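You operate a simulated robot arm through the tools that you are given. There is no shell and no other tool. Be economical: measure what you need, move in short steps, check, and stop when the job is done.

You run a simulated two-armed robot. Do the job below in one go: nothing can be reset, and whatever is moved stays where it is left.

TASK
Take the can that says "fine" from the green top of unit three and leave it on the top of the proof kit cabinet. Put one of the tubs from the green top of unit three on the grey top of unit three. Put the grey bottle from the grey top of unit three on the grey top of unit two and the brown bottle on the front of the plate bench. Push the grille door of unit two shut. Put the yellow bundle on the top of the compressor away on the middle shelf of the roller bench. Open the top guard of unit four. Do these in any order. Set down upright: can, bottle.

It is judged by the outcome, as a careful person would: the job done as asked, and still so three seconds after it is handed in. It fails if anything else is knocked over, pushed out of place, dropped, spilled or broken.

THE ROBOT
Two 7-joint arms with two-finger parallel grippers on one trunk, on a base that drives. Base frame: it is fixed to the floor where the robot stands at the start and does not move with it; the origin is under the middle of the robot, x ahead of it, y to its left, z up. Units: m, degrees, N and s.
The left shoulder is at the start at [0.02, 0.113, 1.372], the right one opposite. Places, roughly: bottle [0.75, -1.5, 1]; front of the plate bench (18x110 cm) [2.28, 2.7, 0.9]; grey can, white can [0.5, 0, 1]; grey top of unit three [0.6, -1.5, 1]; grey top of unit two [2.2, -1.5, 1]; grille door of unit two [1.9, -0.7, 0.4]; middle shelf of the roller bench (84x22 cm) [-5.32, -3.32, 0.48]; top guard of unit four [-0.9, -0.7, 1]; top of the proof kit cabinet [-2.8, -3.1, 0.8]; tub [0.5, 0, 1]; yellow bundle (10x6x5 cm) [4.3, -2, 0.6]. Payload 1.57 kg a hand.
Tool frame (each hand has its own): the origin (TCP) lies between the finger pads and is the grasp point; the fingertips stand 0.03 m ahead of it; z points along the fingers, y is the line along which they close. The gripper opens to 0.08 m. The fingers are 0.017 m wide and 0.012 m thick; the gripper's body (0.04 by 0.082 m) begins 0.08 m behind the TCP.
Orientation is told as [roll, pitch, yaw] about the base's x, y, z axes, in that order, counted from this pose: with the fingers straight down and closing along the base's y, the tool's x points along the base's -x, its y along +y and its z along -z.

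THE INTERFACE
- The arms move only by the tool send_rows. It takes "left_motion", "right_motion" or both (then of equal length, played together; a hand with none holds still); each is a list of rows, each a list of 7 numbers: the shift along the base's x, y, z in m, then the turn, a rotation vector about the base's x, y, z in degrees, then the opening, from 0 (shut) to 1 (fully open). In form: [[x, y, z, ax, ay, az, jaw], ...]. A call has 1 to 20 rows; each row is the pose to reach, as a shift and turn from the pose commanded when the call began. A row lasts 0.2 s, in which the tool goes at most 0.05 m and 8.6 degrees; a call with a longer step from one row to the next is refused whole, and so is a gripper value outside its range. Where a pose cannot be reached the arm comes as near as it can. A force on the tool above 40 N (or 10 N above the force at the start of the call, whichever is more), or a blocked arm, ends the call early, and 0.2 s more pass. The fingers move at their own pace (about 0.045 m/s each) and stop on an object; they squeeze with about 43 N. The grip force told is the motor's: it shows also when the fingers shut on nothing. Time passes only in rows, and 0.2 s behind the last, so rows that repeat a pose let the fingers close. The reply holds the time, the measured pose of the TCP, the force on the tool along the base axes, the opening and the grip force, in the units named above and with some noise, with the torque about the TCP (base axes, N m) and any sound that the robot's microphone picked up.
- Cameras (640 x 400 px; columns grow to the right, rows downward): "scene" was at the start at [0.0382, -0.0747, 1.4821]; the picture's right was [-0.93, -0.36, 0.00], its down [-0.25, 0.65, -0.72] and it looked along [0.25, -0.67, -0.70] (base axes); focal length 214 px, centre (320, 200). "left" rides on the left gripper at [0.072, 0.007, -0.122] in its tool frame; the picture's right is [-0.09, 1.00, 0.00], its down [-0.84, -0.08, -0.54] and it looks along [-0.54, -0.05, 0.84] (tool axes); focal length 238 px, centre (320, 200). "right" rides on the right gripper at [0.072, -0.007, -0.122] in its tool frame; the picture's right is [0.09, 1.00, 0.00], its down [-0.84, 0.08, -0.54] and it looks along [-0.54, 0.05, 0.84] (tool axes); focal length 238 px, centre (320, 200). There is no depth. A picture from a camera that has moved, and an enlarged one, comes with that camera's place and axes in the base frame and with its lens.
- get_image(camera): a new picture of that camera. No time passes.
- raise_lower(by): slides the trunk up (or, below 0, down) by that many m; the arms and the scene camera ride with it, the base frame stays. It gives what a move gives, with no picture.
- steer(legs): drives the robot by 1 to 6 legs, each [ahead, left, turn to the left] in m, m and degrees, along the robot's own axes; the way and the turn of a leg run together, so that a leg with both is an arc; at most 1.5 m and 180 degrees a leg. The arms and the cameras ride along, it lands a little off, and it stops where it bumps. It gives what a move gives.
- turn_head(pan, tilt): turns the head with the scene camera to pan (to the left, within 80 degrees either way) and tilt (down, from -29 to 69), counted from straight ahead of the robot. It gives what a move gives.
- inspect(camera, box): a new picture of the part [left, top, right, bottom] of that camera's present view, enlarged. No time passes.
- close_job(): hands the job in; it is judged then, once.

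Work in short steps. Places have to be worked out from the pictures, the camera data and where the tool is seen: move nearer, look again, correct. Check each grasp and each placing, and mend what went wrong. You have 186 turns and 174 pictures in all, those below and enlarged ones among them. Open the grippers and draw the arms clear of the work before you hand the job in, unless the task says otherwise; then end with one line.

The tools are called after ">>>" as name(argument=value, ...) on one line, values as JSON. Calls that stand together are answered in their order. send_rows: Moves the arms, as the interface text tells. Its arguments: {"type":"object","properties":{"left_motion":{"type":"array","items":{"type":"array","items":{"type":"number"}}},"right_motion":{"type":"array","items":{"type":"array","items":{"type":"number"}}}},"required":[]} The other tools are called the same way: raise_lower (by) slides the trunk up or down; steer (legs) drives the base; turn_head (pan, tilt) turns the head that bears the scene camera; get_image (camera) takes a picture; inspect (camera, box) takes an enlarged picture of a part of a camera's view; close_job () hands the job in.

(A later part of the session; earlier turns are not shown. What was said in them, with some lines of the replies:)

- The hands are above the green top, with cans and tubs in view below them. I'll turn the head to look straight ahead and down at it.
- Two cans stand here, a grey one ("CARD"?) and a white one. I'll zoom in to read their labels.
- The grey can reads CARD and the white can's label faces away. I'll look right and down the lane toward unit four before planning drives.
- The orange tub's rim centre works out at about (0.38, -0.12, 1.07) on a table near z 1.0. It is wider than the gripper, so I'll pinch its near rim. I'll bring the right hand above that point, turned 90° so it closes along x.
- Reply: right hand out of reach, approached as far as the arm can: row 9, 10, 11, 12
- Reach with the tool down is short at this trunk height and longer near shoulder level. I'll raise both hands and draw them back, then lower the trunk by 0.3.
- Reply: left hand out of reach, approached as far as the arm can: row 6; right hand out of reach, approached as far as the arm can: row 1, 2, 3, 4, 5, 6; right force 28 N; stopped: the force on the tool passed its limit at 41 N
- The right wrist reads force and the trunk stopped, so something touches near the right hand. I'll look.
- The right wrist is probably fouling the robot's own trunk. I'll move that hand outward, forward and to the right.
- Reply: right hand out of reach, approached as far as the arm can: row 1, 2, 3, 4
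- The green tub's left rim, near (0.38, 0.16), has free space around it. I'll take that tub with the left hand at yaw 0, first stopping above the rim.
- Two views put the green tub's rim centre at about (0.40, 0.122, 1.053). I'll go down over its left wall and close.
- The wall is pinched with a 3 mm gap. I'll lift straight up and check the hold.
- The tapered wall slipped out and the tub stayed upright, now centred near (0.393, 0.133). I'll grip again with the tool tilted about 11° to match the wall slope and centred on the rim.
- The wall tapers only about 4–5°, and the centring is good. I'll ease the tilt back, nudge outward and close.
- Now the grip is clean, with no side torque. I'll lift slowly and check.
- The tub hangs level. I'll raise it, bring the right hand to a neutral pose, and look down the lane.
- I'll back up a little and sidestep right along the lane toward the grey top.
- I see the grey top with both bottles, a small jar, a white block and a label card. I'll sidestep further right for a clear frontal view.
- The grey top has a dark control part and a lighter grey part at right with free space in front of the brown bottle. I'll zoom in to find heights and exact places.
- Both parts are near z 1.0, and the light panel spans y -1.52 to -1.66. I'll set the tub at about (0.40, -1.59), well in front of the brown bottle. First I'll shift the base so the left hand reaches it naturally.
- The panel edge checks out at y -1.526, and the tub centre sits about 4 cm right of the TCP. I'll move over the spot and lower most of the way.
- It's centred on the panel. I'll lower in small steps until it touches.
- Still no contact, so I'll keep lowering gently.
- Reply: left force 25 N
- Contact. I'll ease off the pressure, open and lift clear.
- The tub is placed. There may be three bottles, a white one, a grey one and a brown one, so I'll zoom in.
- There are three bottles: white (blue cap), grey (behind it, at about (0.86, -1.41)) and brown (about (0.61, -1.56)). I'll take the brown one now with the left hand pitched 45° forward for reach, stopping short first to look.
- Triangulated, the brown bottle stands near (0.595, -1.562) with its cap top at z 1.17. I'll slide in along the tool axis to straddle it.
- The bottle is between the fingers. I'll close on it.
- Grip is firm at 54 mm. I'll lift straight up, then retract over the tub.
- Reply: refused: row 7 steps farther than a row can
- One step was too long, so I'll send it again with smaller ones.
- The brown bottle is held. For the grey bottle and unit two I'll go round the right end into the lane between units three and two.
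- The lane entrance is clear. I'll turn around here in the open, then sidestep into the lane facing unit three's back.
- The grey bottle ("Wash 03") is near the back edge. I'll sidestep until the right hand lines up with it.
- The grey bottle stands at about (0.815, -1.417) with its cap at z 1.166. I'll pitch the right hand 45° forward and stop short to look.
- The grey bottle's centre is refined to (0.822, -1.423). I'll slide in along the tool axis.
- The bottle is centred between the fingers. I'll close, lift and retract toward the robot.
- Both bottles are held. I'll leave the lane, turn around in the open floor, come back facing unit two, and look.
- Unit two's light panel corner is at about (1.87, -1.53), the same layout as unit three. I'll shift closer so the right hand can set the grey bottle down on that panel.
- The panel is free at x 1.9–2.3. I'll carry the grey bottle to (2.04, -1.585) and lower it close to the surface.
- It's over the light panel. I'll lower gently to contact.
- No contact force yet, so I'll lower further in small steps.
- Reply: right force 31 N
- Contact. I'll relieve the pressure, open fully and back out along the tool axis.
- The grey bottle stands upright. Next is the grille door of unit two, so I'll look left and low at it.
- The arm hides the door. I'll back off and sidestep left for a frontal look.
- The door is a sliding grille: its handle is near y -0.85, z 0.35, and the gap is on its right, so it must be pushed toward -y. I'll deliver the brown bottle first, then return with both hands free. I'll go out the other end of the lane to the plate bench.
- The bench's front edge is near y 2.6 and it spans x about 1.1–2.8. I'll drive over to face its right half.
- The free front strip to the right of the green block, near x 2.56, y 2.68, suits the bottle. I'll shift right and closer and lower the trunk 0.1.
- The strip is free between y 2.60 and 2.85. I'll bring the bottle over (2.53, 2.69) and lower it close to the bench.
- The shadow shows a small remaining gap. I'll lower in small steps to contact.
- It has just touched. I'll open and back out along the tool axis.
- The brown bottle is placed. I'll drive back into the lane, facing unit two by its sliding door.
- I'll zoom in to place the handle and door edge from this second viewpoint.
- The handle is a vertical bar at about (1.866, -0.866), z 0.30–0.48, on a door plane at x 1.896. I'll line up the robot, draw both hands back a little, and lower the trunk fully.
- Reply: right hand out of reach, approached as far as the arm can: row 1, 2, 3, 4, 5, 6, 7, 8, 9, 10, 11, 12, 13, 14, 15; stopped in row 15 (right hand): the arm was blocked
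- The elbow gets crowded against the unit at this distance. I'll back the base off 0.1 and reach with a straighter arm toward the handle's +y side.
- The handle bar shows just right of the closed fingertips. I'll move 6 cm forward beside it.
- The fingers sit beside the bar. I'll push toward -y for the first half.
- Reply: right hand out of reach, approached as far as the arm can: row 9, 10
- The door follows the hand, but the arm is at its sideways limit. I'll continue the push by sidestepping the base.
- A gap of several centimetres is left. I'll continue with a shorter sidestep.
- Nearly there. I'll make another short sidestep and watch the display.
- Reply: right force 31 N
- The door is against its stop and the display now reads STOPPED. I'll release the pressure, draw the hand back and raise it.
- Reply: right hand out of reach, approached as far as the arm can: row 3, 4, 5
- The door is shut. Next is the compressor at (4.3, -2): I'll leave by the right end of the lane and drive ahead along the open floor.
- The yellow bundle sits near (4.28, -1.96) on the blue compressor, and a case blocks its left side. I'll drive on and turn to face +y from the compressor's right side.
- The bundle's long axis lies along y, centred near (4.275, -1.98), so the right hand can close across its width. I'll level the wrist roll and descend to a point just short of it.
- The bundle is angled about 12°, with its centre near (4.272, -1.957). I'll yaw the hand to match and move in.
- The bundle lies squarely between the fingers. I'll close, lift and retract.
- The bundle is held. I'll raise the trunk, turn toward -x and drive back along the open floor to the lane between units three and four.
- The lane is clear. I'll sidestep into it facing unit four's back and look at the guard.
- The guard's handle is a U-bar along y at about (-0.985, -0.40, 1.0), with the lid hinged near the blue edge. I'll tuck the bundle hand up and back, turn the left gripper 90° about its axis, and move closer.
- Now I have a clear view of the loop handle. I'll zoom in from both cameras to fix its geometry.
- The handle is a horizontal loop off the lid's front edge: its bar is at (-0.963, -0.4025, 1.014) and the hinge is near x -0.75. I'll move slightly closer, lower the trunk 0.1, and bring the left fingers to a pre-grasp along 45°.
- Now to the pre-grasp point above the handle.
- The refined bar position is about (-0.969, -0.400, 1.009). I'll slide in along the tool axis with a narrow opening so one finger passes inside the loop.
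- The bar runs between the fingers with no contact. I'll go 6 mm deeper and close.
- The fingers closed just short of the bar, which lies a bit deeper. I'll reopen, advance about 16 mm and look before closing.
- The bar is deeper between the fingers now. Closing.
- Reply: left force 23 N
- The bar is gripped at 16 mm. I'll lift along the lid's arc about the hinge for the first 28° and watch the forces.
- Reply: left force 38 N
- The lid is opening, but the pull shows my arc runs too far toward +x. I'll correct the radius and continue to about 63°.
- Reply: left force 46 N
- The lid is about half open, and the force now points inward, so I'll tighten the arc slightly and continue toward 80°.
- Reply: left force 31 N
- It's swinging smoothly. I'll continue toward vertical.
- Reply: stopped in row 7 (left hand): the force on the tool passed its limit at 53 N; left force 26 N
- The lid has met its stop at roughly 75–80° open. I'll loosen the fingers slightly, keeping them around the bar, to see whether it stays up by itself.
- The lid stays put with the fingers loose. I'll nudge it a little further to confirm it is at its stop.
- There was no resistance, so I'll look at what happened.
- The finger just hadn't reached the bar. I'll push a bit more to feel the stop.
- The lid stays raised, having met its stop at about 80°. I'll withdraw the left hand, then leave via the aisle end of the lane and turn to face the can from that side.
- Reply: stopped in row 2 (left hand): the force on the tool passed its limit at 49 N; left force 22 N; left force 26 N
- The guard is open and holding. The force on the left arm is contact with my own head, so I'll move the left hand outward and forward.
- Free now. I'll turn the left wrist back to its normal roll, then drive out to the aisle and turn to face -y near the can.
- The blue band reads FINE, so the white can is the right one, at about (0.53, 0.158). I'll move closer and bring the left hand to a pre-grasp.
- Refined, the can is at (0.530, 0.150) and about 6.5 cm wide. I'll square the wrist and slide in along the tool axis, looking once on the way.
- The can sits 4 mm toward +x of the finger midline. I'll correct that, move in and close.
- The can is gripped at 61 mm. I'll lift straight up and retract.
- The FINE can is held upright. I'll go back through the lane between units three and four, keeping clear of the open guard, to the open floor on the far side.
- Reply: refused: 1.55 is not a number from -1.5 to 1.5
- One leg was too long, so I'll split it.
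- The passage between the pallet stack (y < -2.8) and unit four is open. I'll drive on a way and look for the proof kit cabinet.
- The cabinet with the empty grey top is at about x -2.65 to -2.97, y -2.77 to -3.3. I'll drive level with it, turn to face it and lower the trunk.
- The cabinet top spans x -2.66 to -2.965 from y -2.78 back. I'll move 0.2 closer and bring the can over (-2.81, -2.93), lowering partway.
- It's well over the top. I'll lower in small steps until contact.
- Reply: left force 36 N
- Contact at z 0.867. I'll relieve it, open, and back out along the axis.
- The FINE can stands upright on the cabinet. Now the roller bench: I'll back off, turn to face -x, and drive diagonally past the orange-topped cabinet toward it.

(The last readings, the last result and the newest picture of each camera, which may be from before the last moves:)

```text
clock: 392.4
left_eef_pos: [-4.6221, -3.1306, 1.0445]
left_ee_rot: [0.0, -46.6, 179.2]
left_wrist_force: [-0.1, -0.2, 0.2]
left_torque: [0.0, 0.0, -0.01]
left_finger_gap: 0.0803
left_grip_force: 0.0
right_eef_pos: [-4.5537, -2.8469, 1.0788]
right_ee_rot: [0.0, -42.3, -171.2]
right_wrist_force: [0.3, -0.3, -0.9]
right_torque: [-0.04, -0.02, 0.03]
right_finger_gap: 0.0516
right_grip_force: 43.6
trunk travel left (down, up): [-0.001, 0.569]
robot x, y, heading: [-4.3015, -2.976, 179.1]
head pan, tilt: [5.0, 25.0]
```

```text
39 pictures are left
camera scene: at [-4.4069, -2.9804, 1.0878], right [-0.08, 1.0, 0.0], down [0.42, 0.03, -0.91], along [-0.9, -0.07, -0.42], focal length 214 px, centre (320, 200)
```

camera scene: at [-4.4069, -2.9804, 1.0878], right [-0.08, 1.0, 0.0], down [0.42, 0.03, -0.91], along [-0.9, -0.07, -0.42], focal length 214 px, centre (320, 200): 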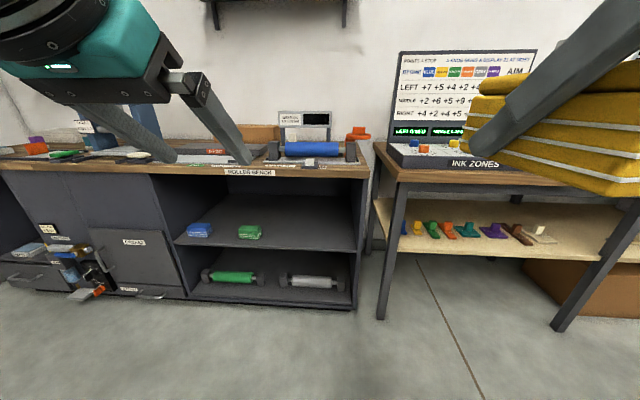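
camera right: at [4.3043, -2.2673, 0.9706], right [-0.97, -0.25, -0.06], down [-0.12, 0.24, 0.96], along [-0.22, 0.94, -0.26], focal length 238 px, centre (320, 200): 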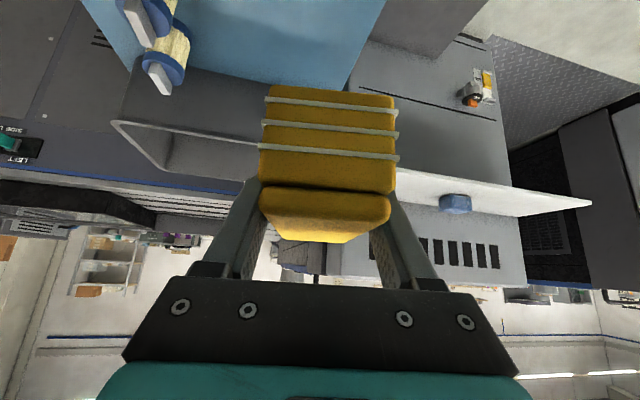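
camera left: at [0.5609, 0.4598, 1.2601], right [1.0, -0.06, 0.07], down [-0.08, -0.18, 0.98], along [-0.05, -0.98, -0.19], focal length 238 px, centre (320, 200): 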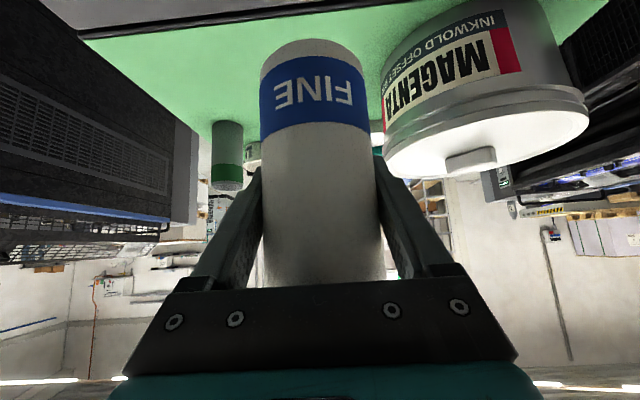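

The middle shelf's free part is y -3.3 to -2.9, with its front edge at x -5.2 and z about 0.48. I'll line up for (-5.29, -3.12), then lower the right hand in front of the shelf.

>>> steer(legs=[[0.32, 0.27, 0.5]])

>>> send_rows(right_motion=[[-0.03, 0, -0.03, 0, 0, 0, 0], [-0.06, 0, -0.06, 0, 0, 0, 0], [-0.09, 0, -0.09, 0, 0, 0, 0], [-0.1, 0, -0.13, 0, 0, 0, 0], [-0.1, 0, -0.17, 0, 0, 0, 0], [-0.1, 0, -0.21, 0, 0, 0, 0], [-0.1, 0, -0.25, 0, 0, 0, 0], [-0.1, 0, -0.29, 0, 0, 0, 0], [-0.1, 0, -0.33, 0, 0, 0, 0], [-0.1, 0, -0.37, 0, 0, 0, 0], [-0.1, 0, -0.41, 0, 0, 0, 0], [-0.1, 0, -0.45, 0, 0, 0, 0], [-0.1, 0, -0.49, 0, 0, 0, 0], [-0.1, 0, -0.52, 0, 0, 0, 0]])

>>> get_image(camera="scene")

>>> get_image(camera="right")

```text
clock: 395.0
left_eef_pos: [-4.946, -3.4041, 1.0457]
left_ee_rot: [0.0, -46.6, 179.9]
left_wrist_force: [-0.2, -0.1, -0.2]
left_torque: [0.02, 0.01, 0.01]
left_finger_gap: 0.0801
left_grip_force: 0.0
right_eef_pos: [-4.882, -3.1185, 1.0782]
right_ee_rot: [0.1, -42.2, -170.5]
right_wrist_force: [0.4, 0.0, -1.8]
right_torque: [-0.01, 0.0, 0.02]
right_finger_gap: 0.0513
right_grip_force: 42.9
trunk travel left (down, up): [-0.001, 0.569]
robot x, y, heading: [-4.6338, -3.2461, 180.1]
head pan, tilt: [5.0, 25.0]
```

```text
clock: 398.0
left_eef_pos: [-4.9467, -3.4039, 1.045]
left_ee_rot: [0.1, -46.7, 179.8]
left_wrist_force: [-0.2, -0.1, 0.8]
left_torque: [-0.04, 0.02, -0.01]
left_finger_gap: 0.08
left_grip_force: 0.0
right_eef_pos: [-5.0041, -3.094, 0.6392]
right_ee_rot: [0.7, -41.0, -172.1]
right_wrist_force: [0.3, -0.2, -1.4]
right_torque: [0.02, 0.0, 0.02]
right_finger_gap: 0.0517
right_grip_force: 42.8
right hand out of reach, approached as far as the arm can: row 6, 7, 8, 9, 10, 11, 12, 13, 14
trunk travel left (down, up): [-0.001, 0.569]
robot x, y, heading: [-4.6284, -3.2443, 179.9]
head pan, tilt: [5.0, 25.0]
```

```text
38 pictures are left
camera scene: at [-4.7326, -3.2503, 1.0878], right [-0.09, 1.0, 0.0], down [0.42, 0.04, -0.91], along [-0.9, -0.08, -0.42], focal length 214 px, centre (320, 200)
```

scene: 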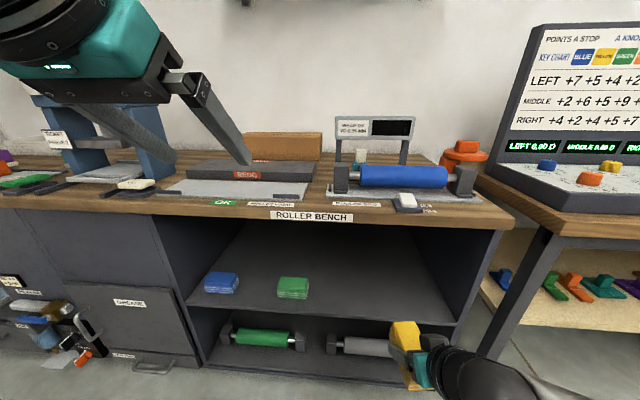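

```text
37 pictures are left
camera right: at [-4.872, -3.0688, 0.684], right [0.21, -0.98, -0.05], down [-0.26, -0.11, 0.96], along [-0.94, -0.19, -0.28], focal length 238 px, centre (320, 200)
```

right: 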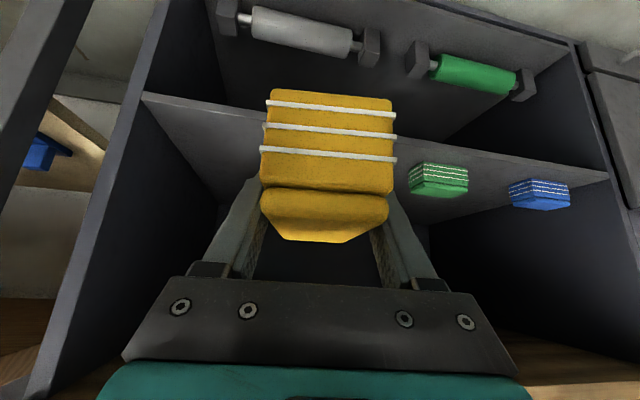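

The shelf measures z ≈ 0.48 at x -5.2, and the bundle is lined up with its free right part. I'll drive 0.16 m closer with the bundle entering the opening, then extend forward and down.

>>> steer(legs=[[0.16, 0, 0]])

>>> send_rows(right_motion=[[-0.02, 0, 0.03, 0, 0, 0, 0], [-0.05, 0, 0.02, 0, 0, 0, 0], [-0.08, 0, 0.01, 0, 0, 0, 0], [-0.11, 0, 0, 0, 0, 0, 0], [-0.13, 0, -0.01, 0, 0, 0, 0], [-0.145, 0, -0.02, 0, 0, 0, 0]])

>>> get_image(camera="right")

>>> get_image(camera="scene")

```text
clock: 399.4
left_eef_pos: [-5.1068, -3.4029, 1.0451]
left_ee_rot: [0.0, -46.7, 179.8]
left_wrist_force: [0.2, -0.3, -0.1]
left_torque: [0.02, -0.05, -0.04]
left_finger_gap: 0.0799
left_grip_force: 0.0
right_eef_pos: [-5.1641, -3.0932, 0.6389]
right_ee_rot: [0.7, -41.0, -172.1]
right_wrist_force: [0.4, -0.1, -1.3]
right_torque: [-0.01, 0.03, -0.02]
right_finger_gap: 0.0515
right_grip_force: 42.4
trunk travel left (down, up): [-0.001, 0.569]
robot x, y, heading: [-4.787, -3.2462, 180.0]
head pan, tilt: [5.0, 25.0]
```

```text
clock: 400.8
left_eef_pos: [-5.107, -3.4029, 1.0438]
left_ee_rot: [0.0, -46.6, 179.8]
left_wrist_force: [-0.3, -0.2, -0.3]
left_torque: [-0.01, -0.02, 0.01]
left_finger_gap: 0.0799
left_grip_force: 0.1
right_eef_pos: [-5.3087, -3.0942, 0.6179]
right_ee_rot: [0.7, -40.8, -172.1]
right_wrist_force: [0.3, 0.1, -1.4]
right_torque: [-0.02, -0.02, 0.01]
right_finger_gap: 0.0516
right_grip_force: 43.2
trunk travel left (down, up): [-0.001, 0.569]
robot x, y, heading: [-4.7903, -3.2477, 179.7]
head pan, tilt: [5.0, 25.0]
```

```text
36 pictures are left
camera right: at [-5.1765, -3.0689, 0.664], right [0.21, -0.98, -0.05], down [-0.26, -0.11, 0.96], along [-0.94, -0.19, -0.28], focal length 238 px, centre (320, 200)
```

right: 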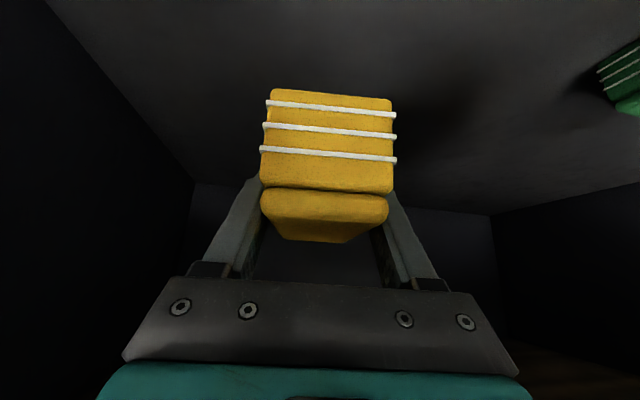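

```text
35 pictures are left
camera scene: at [-4.8927, -3.2502, 1.0878], right [-0.09, 1.0, 0.0], down [0.42, 0.04, -0.91], along [-0.9, -0.08, -0.42], focal length 214 px, centre (320, 200)
```

scene: 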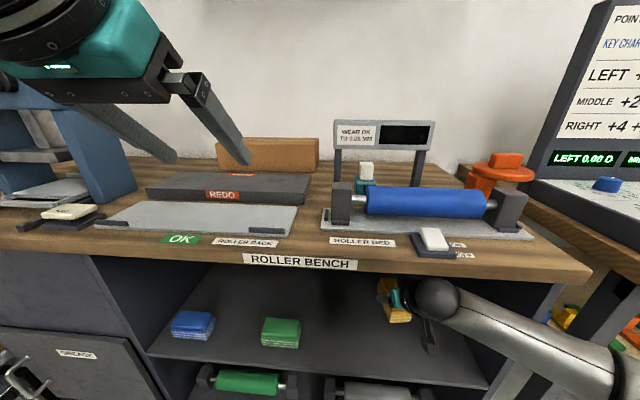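

The bundle is inside above the shelf. I'll lower most of the way, then in small steps.

>>> send_rows(right_motion=[[0.005, 0, -0.025, 0, 0, 0, 0], [0.01, 0, -0.05, 0, 0, 0, 0], [0.01, 0, -0.07, 0, 0, 0, 0], [0.01, 0, -0.085, 0, 0, 0, 0], [0.01, 0, -0.093, 0, 0, 0, 0], [0.01, 0, -0.099, 0, 0, 0, 0], [0.01, 0, -0.104, 0, 0, 0, 0], [0.01, 0, -0.109, 0, 0, 0, 0]])

>>> get_image(camera="right")

>>> inspect(camera="scene", box=[240, 240, 500, 400])

```text
clock: 402.6
left_eef_pos: [-5.1058, -3.4035, 1.0445]
left_ee_rot: [0.1, -46.6, 179.8]
left_wrist_force: [0.1, -0.2, 0.5]
left_torque: [0.01, 0.02, -0.02]
left_finger_gap: 0.08
left_grip_force: 0.0
right_eef_pos: [-5.2982, -3.0937, 0.5092]
right_ee_rot: [0.8, -40.9, -172.2]
right_wrist_force: [0.0, -1.2, -1.3]
right_torque: [0.0, -0.03, 0.03]
right_finger_gap: 0.0514
right_grip_force: 42.3
trunk travel left (down, up): [-0.001, 0.569]
robot x, y, heading: [-4.7912, -3.2462, 179.6]
head pan, tilt: [5.0, 25.0]
```

```text
34 pictures are left
camera right: at [-5.1668, -3.0689, 0.5552], right [0.21, -0.98, -0.05], down [-0.26, -0.11, 0.96], along [-0.94, -0.19, -0.28], focal length 238 px, centre (320, 200)
```

right: 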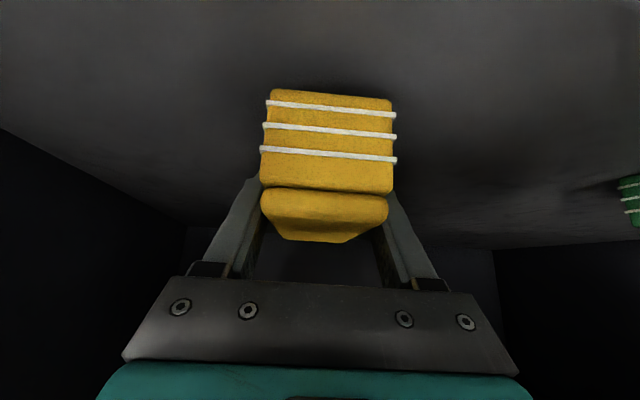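

```text
2.46 times, centred on (370, 320) of scene
camera zoom: at [-4.8927, -3.2502, 1.0878], right [-0.09, 1.0, 0.0], down [0.42, 0.04, -0.91], along [-0.9, -0.08, -0.42], focal length 528 px, centre (197, -95)
```

zoom: 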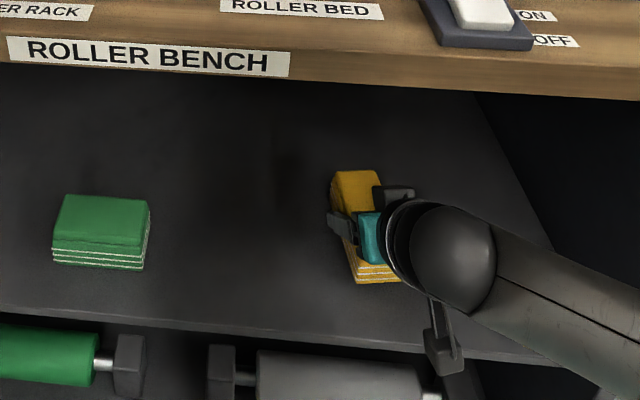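

Almost down with no contact yet, so I'll take a few more millimetres.

>>> send_rows(right_motion=[[0, 0, -0.004, 0, 0, 0, 0], [0, 0, -0.008, 0, 0, 0, 0], [0, 0, -0.012, 0, 0, 0, 0], [0, 0, -0.016, 0, 0, 0, 0]])

```text
clock: 403.6
left_eef_pos: [-5.1066, -3.4025, 1.0451]
left_ee_rot: [0.0, -46.7, 179.8]
left_wrist_force: [-0.3, 1.1, 0.0]
left_torque: [0.0, 0.0, 0.01]
left_finger_gap: 0.0799
left_grip_force: 0.0
right_eef_pos: [-5.2999, -3.0938, 0.4994]
right_ee_rot: [0.8, -41.5, -172.0]
right_wrist_force: [6.1, 1.3, 15.7]
right_torque: [0.35, 0.75, -0.23]
right_finger_gap: 0.0516
right_grip_force: 43.2
trunk travel left (down, up): [-0.001, 0.569]
robot x, y, heading: [-4.7886, -3.2443, 179.6]
head pan, tilt: [5.0, 25.0]
```

Contact. I'll relieve it, open, and withdraw along the tool axis out of the opening.

>>> send_rows(right_motion=[[0, 0, 0.005, 0, 0, 0, 0], [0, 0, 0.005, 0, 0, 0, 0.8], [0, 0, 0.005, 0, 0, 0, 1], [0, 0, 0.005, 0, 0, 0, 1], [0.02, 0.003, 0.027, 0, 0, 0, 1], [0.04, 0.006, 0.05, 0, 0, 0, 1], [0.065, 0.009, 0.075, 0, 0, 0, 1], [0.1, 0.01, 0.1, 0, 0, 0, 1], [0.135, 0.01, 0.115, 0, 0, 0, 1], [0.15, 0.01, 0.12, 0, 0, 0, 1]])

>>> get_image(camera="right")

```text
clock: 405.8
left_eef_pos: [-5.1075, -3.4043, 1.0455]
left_ee_rot: [0.0, -46.6, 179.8]
left_wrist_force: [0.3, -1.6, 0.7]
left_torque: [-0.02, 0.01, 0.02]
left_finger_gap: 0.0799
left_grip_force: 0.0
right_eef_pos: [-5.1588, -3.0573, 0.6125]
right_ee_rot: [0.7, -41.1, -172.0]
right_wrist_force: [-0.6, -0.2, -0.2]
right_torque: [-0.03, -0.01, -0.01]
right_finger_gap: 0.0798
right_grip_force: 0.2
right hand out of reach, approached as far as the arm can: row 8, 9, 10
trunk travel left (down, up): [-0.001, 0.569]
robot x, y, heading: [-4.7904, -3.2411, 180.0]
head pan, tilt: [5.0, 25.0]
```

```text
32 pictures are left
camera right: at [-5.0262, -3.0322, 0.6575], right [0.21, -0.98, -0.05], down [-0.26, -0.11, 0.96], along [-0.94, -0.19, -0.28], focal length 238 px, centre (320, 200)
```

right: 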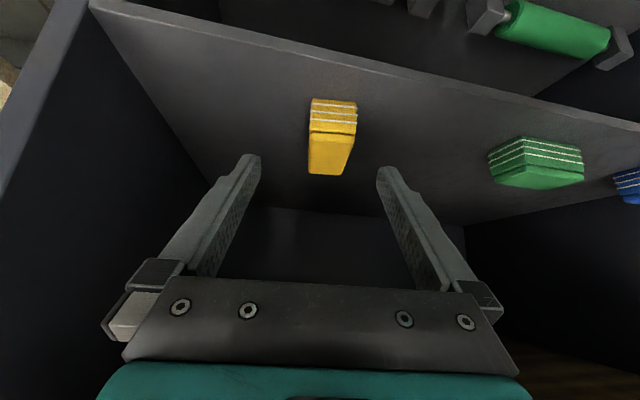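

The yellow bundle rests on the middle shelf beside the others. I'll back out, raise the hand, and drive back to check the guard and the can once more.

>>> steer(legs=[[-0.4, 0, 0]])

>>> send_rows(right_motion=[[0, 0, 0.04, 0, 0, 0, 1], [0, 0, 0.08, 0, 0, 0, 1], [0, 0, 0.12, 0, 0, 0, 1], [0, 0, 0.16, 0, 0, 0, 1], [0, 0, 0.2, 0, 0, 0, 1], [0, 0, 0.24, 0, 0, 0, 1], [0, 0, 0.28, 0, 0, 0, 1], [0, 0, 0.32, 0, 0, 0, 1], [0, 0, 0.36, 0, 0, 0, 1], [0, 0, 0.4, 0, 0, 0, 1], [0, 0, 0.44, 0, 0, 0, 1]])

>>> get_image(camera="scene")

```text
clock: 408.3
left_eef_pos: [-4.7087, -3.4033, 1.0448]
left_ee_rot: [0.0, -46.7, 179.9]
left_wrist_force: [0.7, -0.6, 0.8]
left_torque: [0.02, 0.0, -0.01]
left_finger_gap: 0.0802
left_grip_force: 0.0
right_eef_pos: [-4.7598, -3.0579, 0.6129]
right_ee_rot: [0.7, -41.0, -172.2]
right_wrist_force: [0.1, -0.1, 0.0]
right_torque: [0.02, -0.02, 0.01]
right_finger_gap: 0.0799
right_grip_force: 0.1
trunk travel left (down, up): [-0.001, 0.569]
robot x, y, heading: [-4.3884, -3.2458, 179.9]
head pan, tilt: [5.0, 25.0]
```

```text
clock: 410.7
left_eef_pos: [-4.7083, -3.4037, 1.0455]
left_ee_rot: [0.0, -46.6, 179.8]
left_wrist_force: [-0.1, -0.2, 0.0]
left_torque: [-0.02, 0.0, 0.0]
left_finger_gap: 0.0801
left_grip_force: 0.1
right_eef_pos: [-4.7592, -3.0586, 1.0516]
right_ee_rot: [0.8, -40.8, -172.1]
right_wrist_force: [-0.2, -0.1, 0.0]
right_torque: [0.02, 0.03, 0.03]
right_finger_gap: 0.08
right_grip_force: 0.0
right hand out of reach, approached as far as the arm can: row 3, 4, 5, 6
trunk travel left (down, up): [-0.001, 0.569]
robot x, y, heading: [-4.3949, -3.2454, 180.0]
head pan, tilt: [5.0, 25.0]
```

```text
31 pictures are left
camera scene: at [-4.4936, -3.2509, 1.0878], right [-0.09, 1.0, 0.0], down [0.42, 0.04, -0.91], along [-0.9, -0.08, -0.42], focal length 214 px, centre (320, 200)
```

scene: 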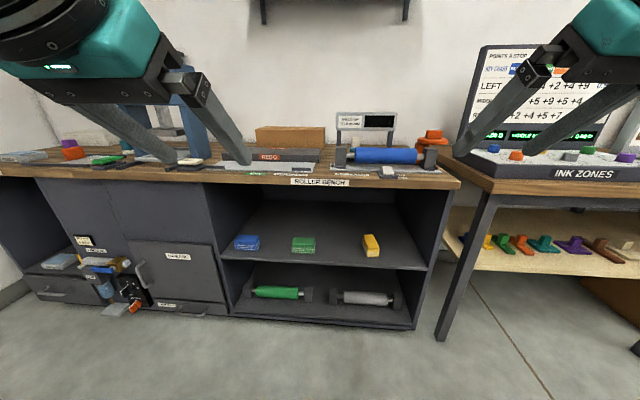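

All is in place here. I'll raise the trunk for clearance and drive back toward unit four.

>>> raise_lower(by=0.2)

>>> steer(legs=[[-1.0, -0.65, 0], [-0.45, -0.25, 0], [-0.75, -0.1, 0], [0, 0, -125]])

>>> turn_head(pan=0, tilt=15)

>>> get_image(camera="scene")

```text
clock: 412.9
left_eef_pos: [-4.7084, -3.4043, 1.244]
left_ee_rot: [0.0, -46.6, 179.8]
left_wrist_force: [0.3, 0.5, 0.0]
left_torque: [0.01, -0.01, -0.03]
left_finger_gap: 0.08
left_grip_force: 0.0
right_eef_pos: [-4.7588, -3.0578, 1.2516]
right_ee_rot: [0.9, -41.0, -172.2]
right_wrist_force: [0.2, 0.1, 0.8]
right_torque: [0.0, 0.01, -0.01]
right_finger_gap: 0.0801
right_grip_force: 0.0
trunk travel left (down, up): [-0.201, 0.369]
robot x, y, heading: [-4.3902, -3.2474, 179.9]
head pan, tilt: [5.0, 25.0]
```

```text
clock: 430.4
left_eef_pos: [-2.1323, -1.9008, 1.245]
left_ee_rot: [0.1, -46.5, 54.1]
left_wrist_force: [-0.2, 0.4, 1.0]
left_torque: [0.02, 0.02, 0.0]
left_finger_gap: 0.0799
left_grip_force: 0.2
right_eef_pos: [-1.8221, -2.0597, 1.2515]
right_ee_rot: [0.8, -40.9, 62.3]
right_wrist_force: [0.8, 1.1, 0.2]
right_torque: [0.0, -0.02, 0.01]
right_finger_gap: 0.0801
right_grip_force: 0.1
trunk travel left (down, up): [-0.201, 0.369]
robot x, y, heading: [-2.1843, -2.252, 54.3]
head pan, tilt: [5.0, 25.0]
```

```text
clock: 431.2
left_eef_pos: [-2.1314, -1.9017, 1.2452]
left_ee_rot: [-0.1, -46.5, 54.3]
left_wrist_force: [1.4, 0.0, 0.4]
left_torque: [0.02, 0.02, -0.01]
left_finger_gap: 0.0799
left_grip_force: 0.0
right_eef_pos: [-1.8215, -2.0598, 1.2522]
right_ee_rot: [0.8, -40.9, 62.2]
right_wrist_force: [-0.2, 0.4, 0.2]
right_torque: [0.0, -0.04, 0.04]
right_finger_gap: 0.08
right_grip_force: 0.1
trunk travel left (down, up): [-0.201, 0.369]
robot x, y, heading: [-2.1878, -2.2521, 54.5]
head pan, tilt: [0.0, 15.0]
```

```text
30 pictures are left
camera scene: at [-2.1279, -2.1657, 1.304], right [0.81, -0.58, 0.0], down [-0.15, -0.21, -0.97], along [0.56, 0.78, -0.26], focal length 214 px, centre (320, 200)
```

scene: 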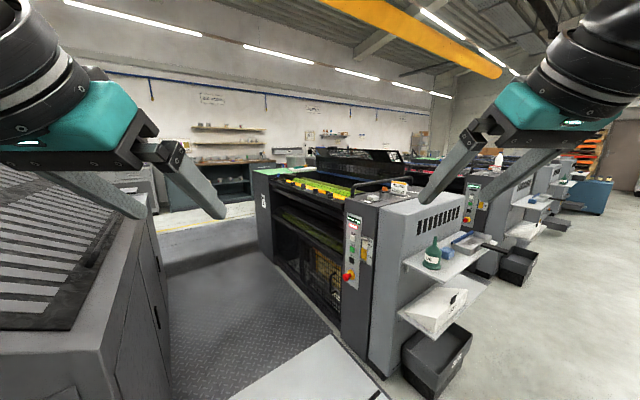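

>>> inspect(camera="scene", box=[250, 130, 450, 300])

```text
2.35 times, centred on (350, 215) of scene
camera zoom: at [-2.1279, -2.1657, 1.304], right [0.81, -0.58, 0.0], down [-0.15, -0.21, -0.97], along [0.56, 0.78, -0.26], focal length 505 px, centre (249, 165)
```

zoom: 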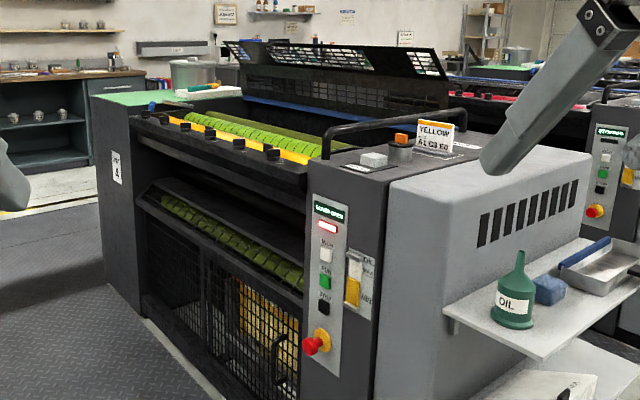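

Unit four's display reads GUARD OPEN and the lid stands up by itself. All items are placed, the grippers are open and the arms are clear, so I'll hand in.

>>> close_job()

```text
The job is handed in.
```

I finished all seven tasks and handed in the job; nothing was knocked over or spilled in anything I saw.
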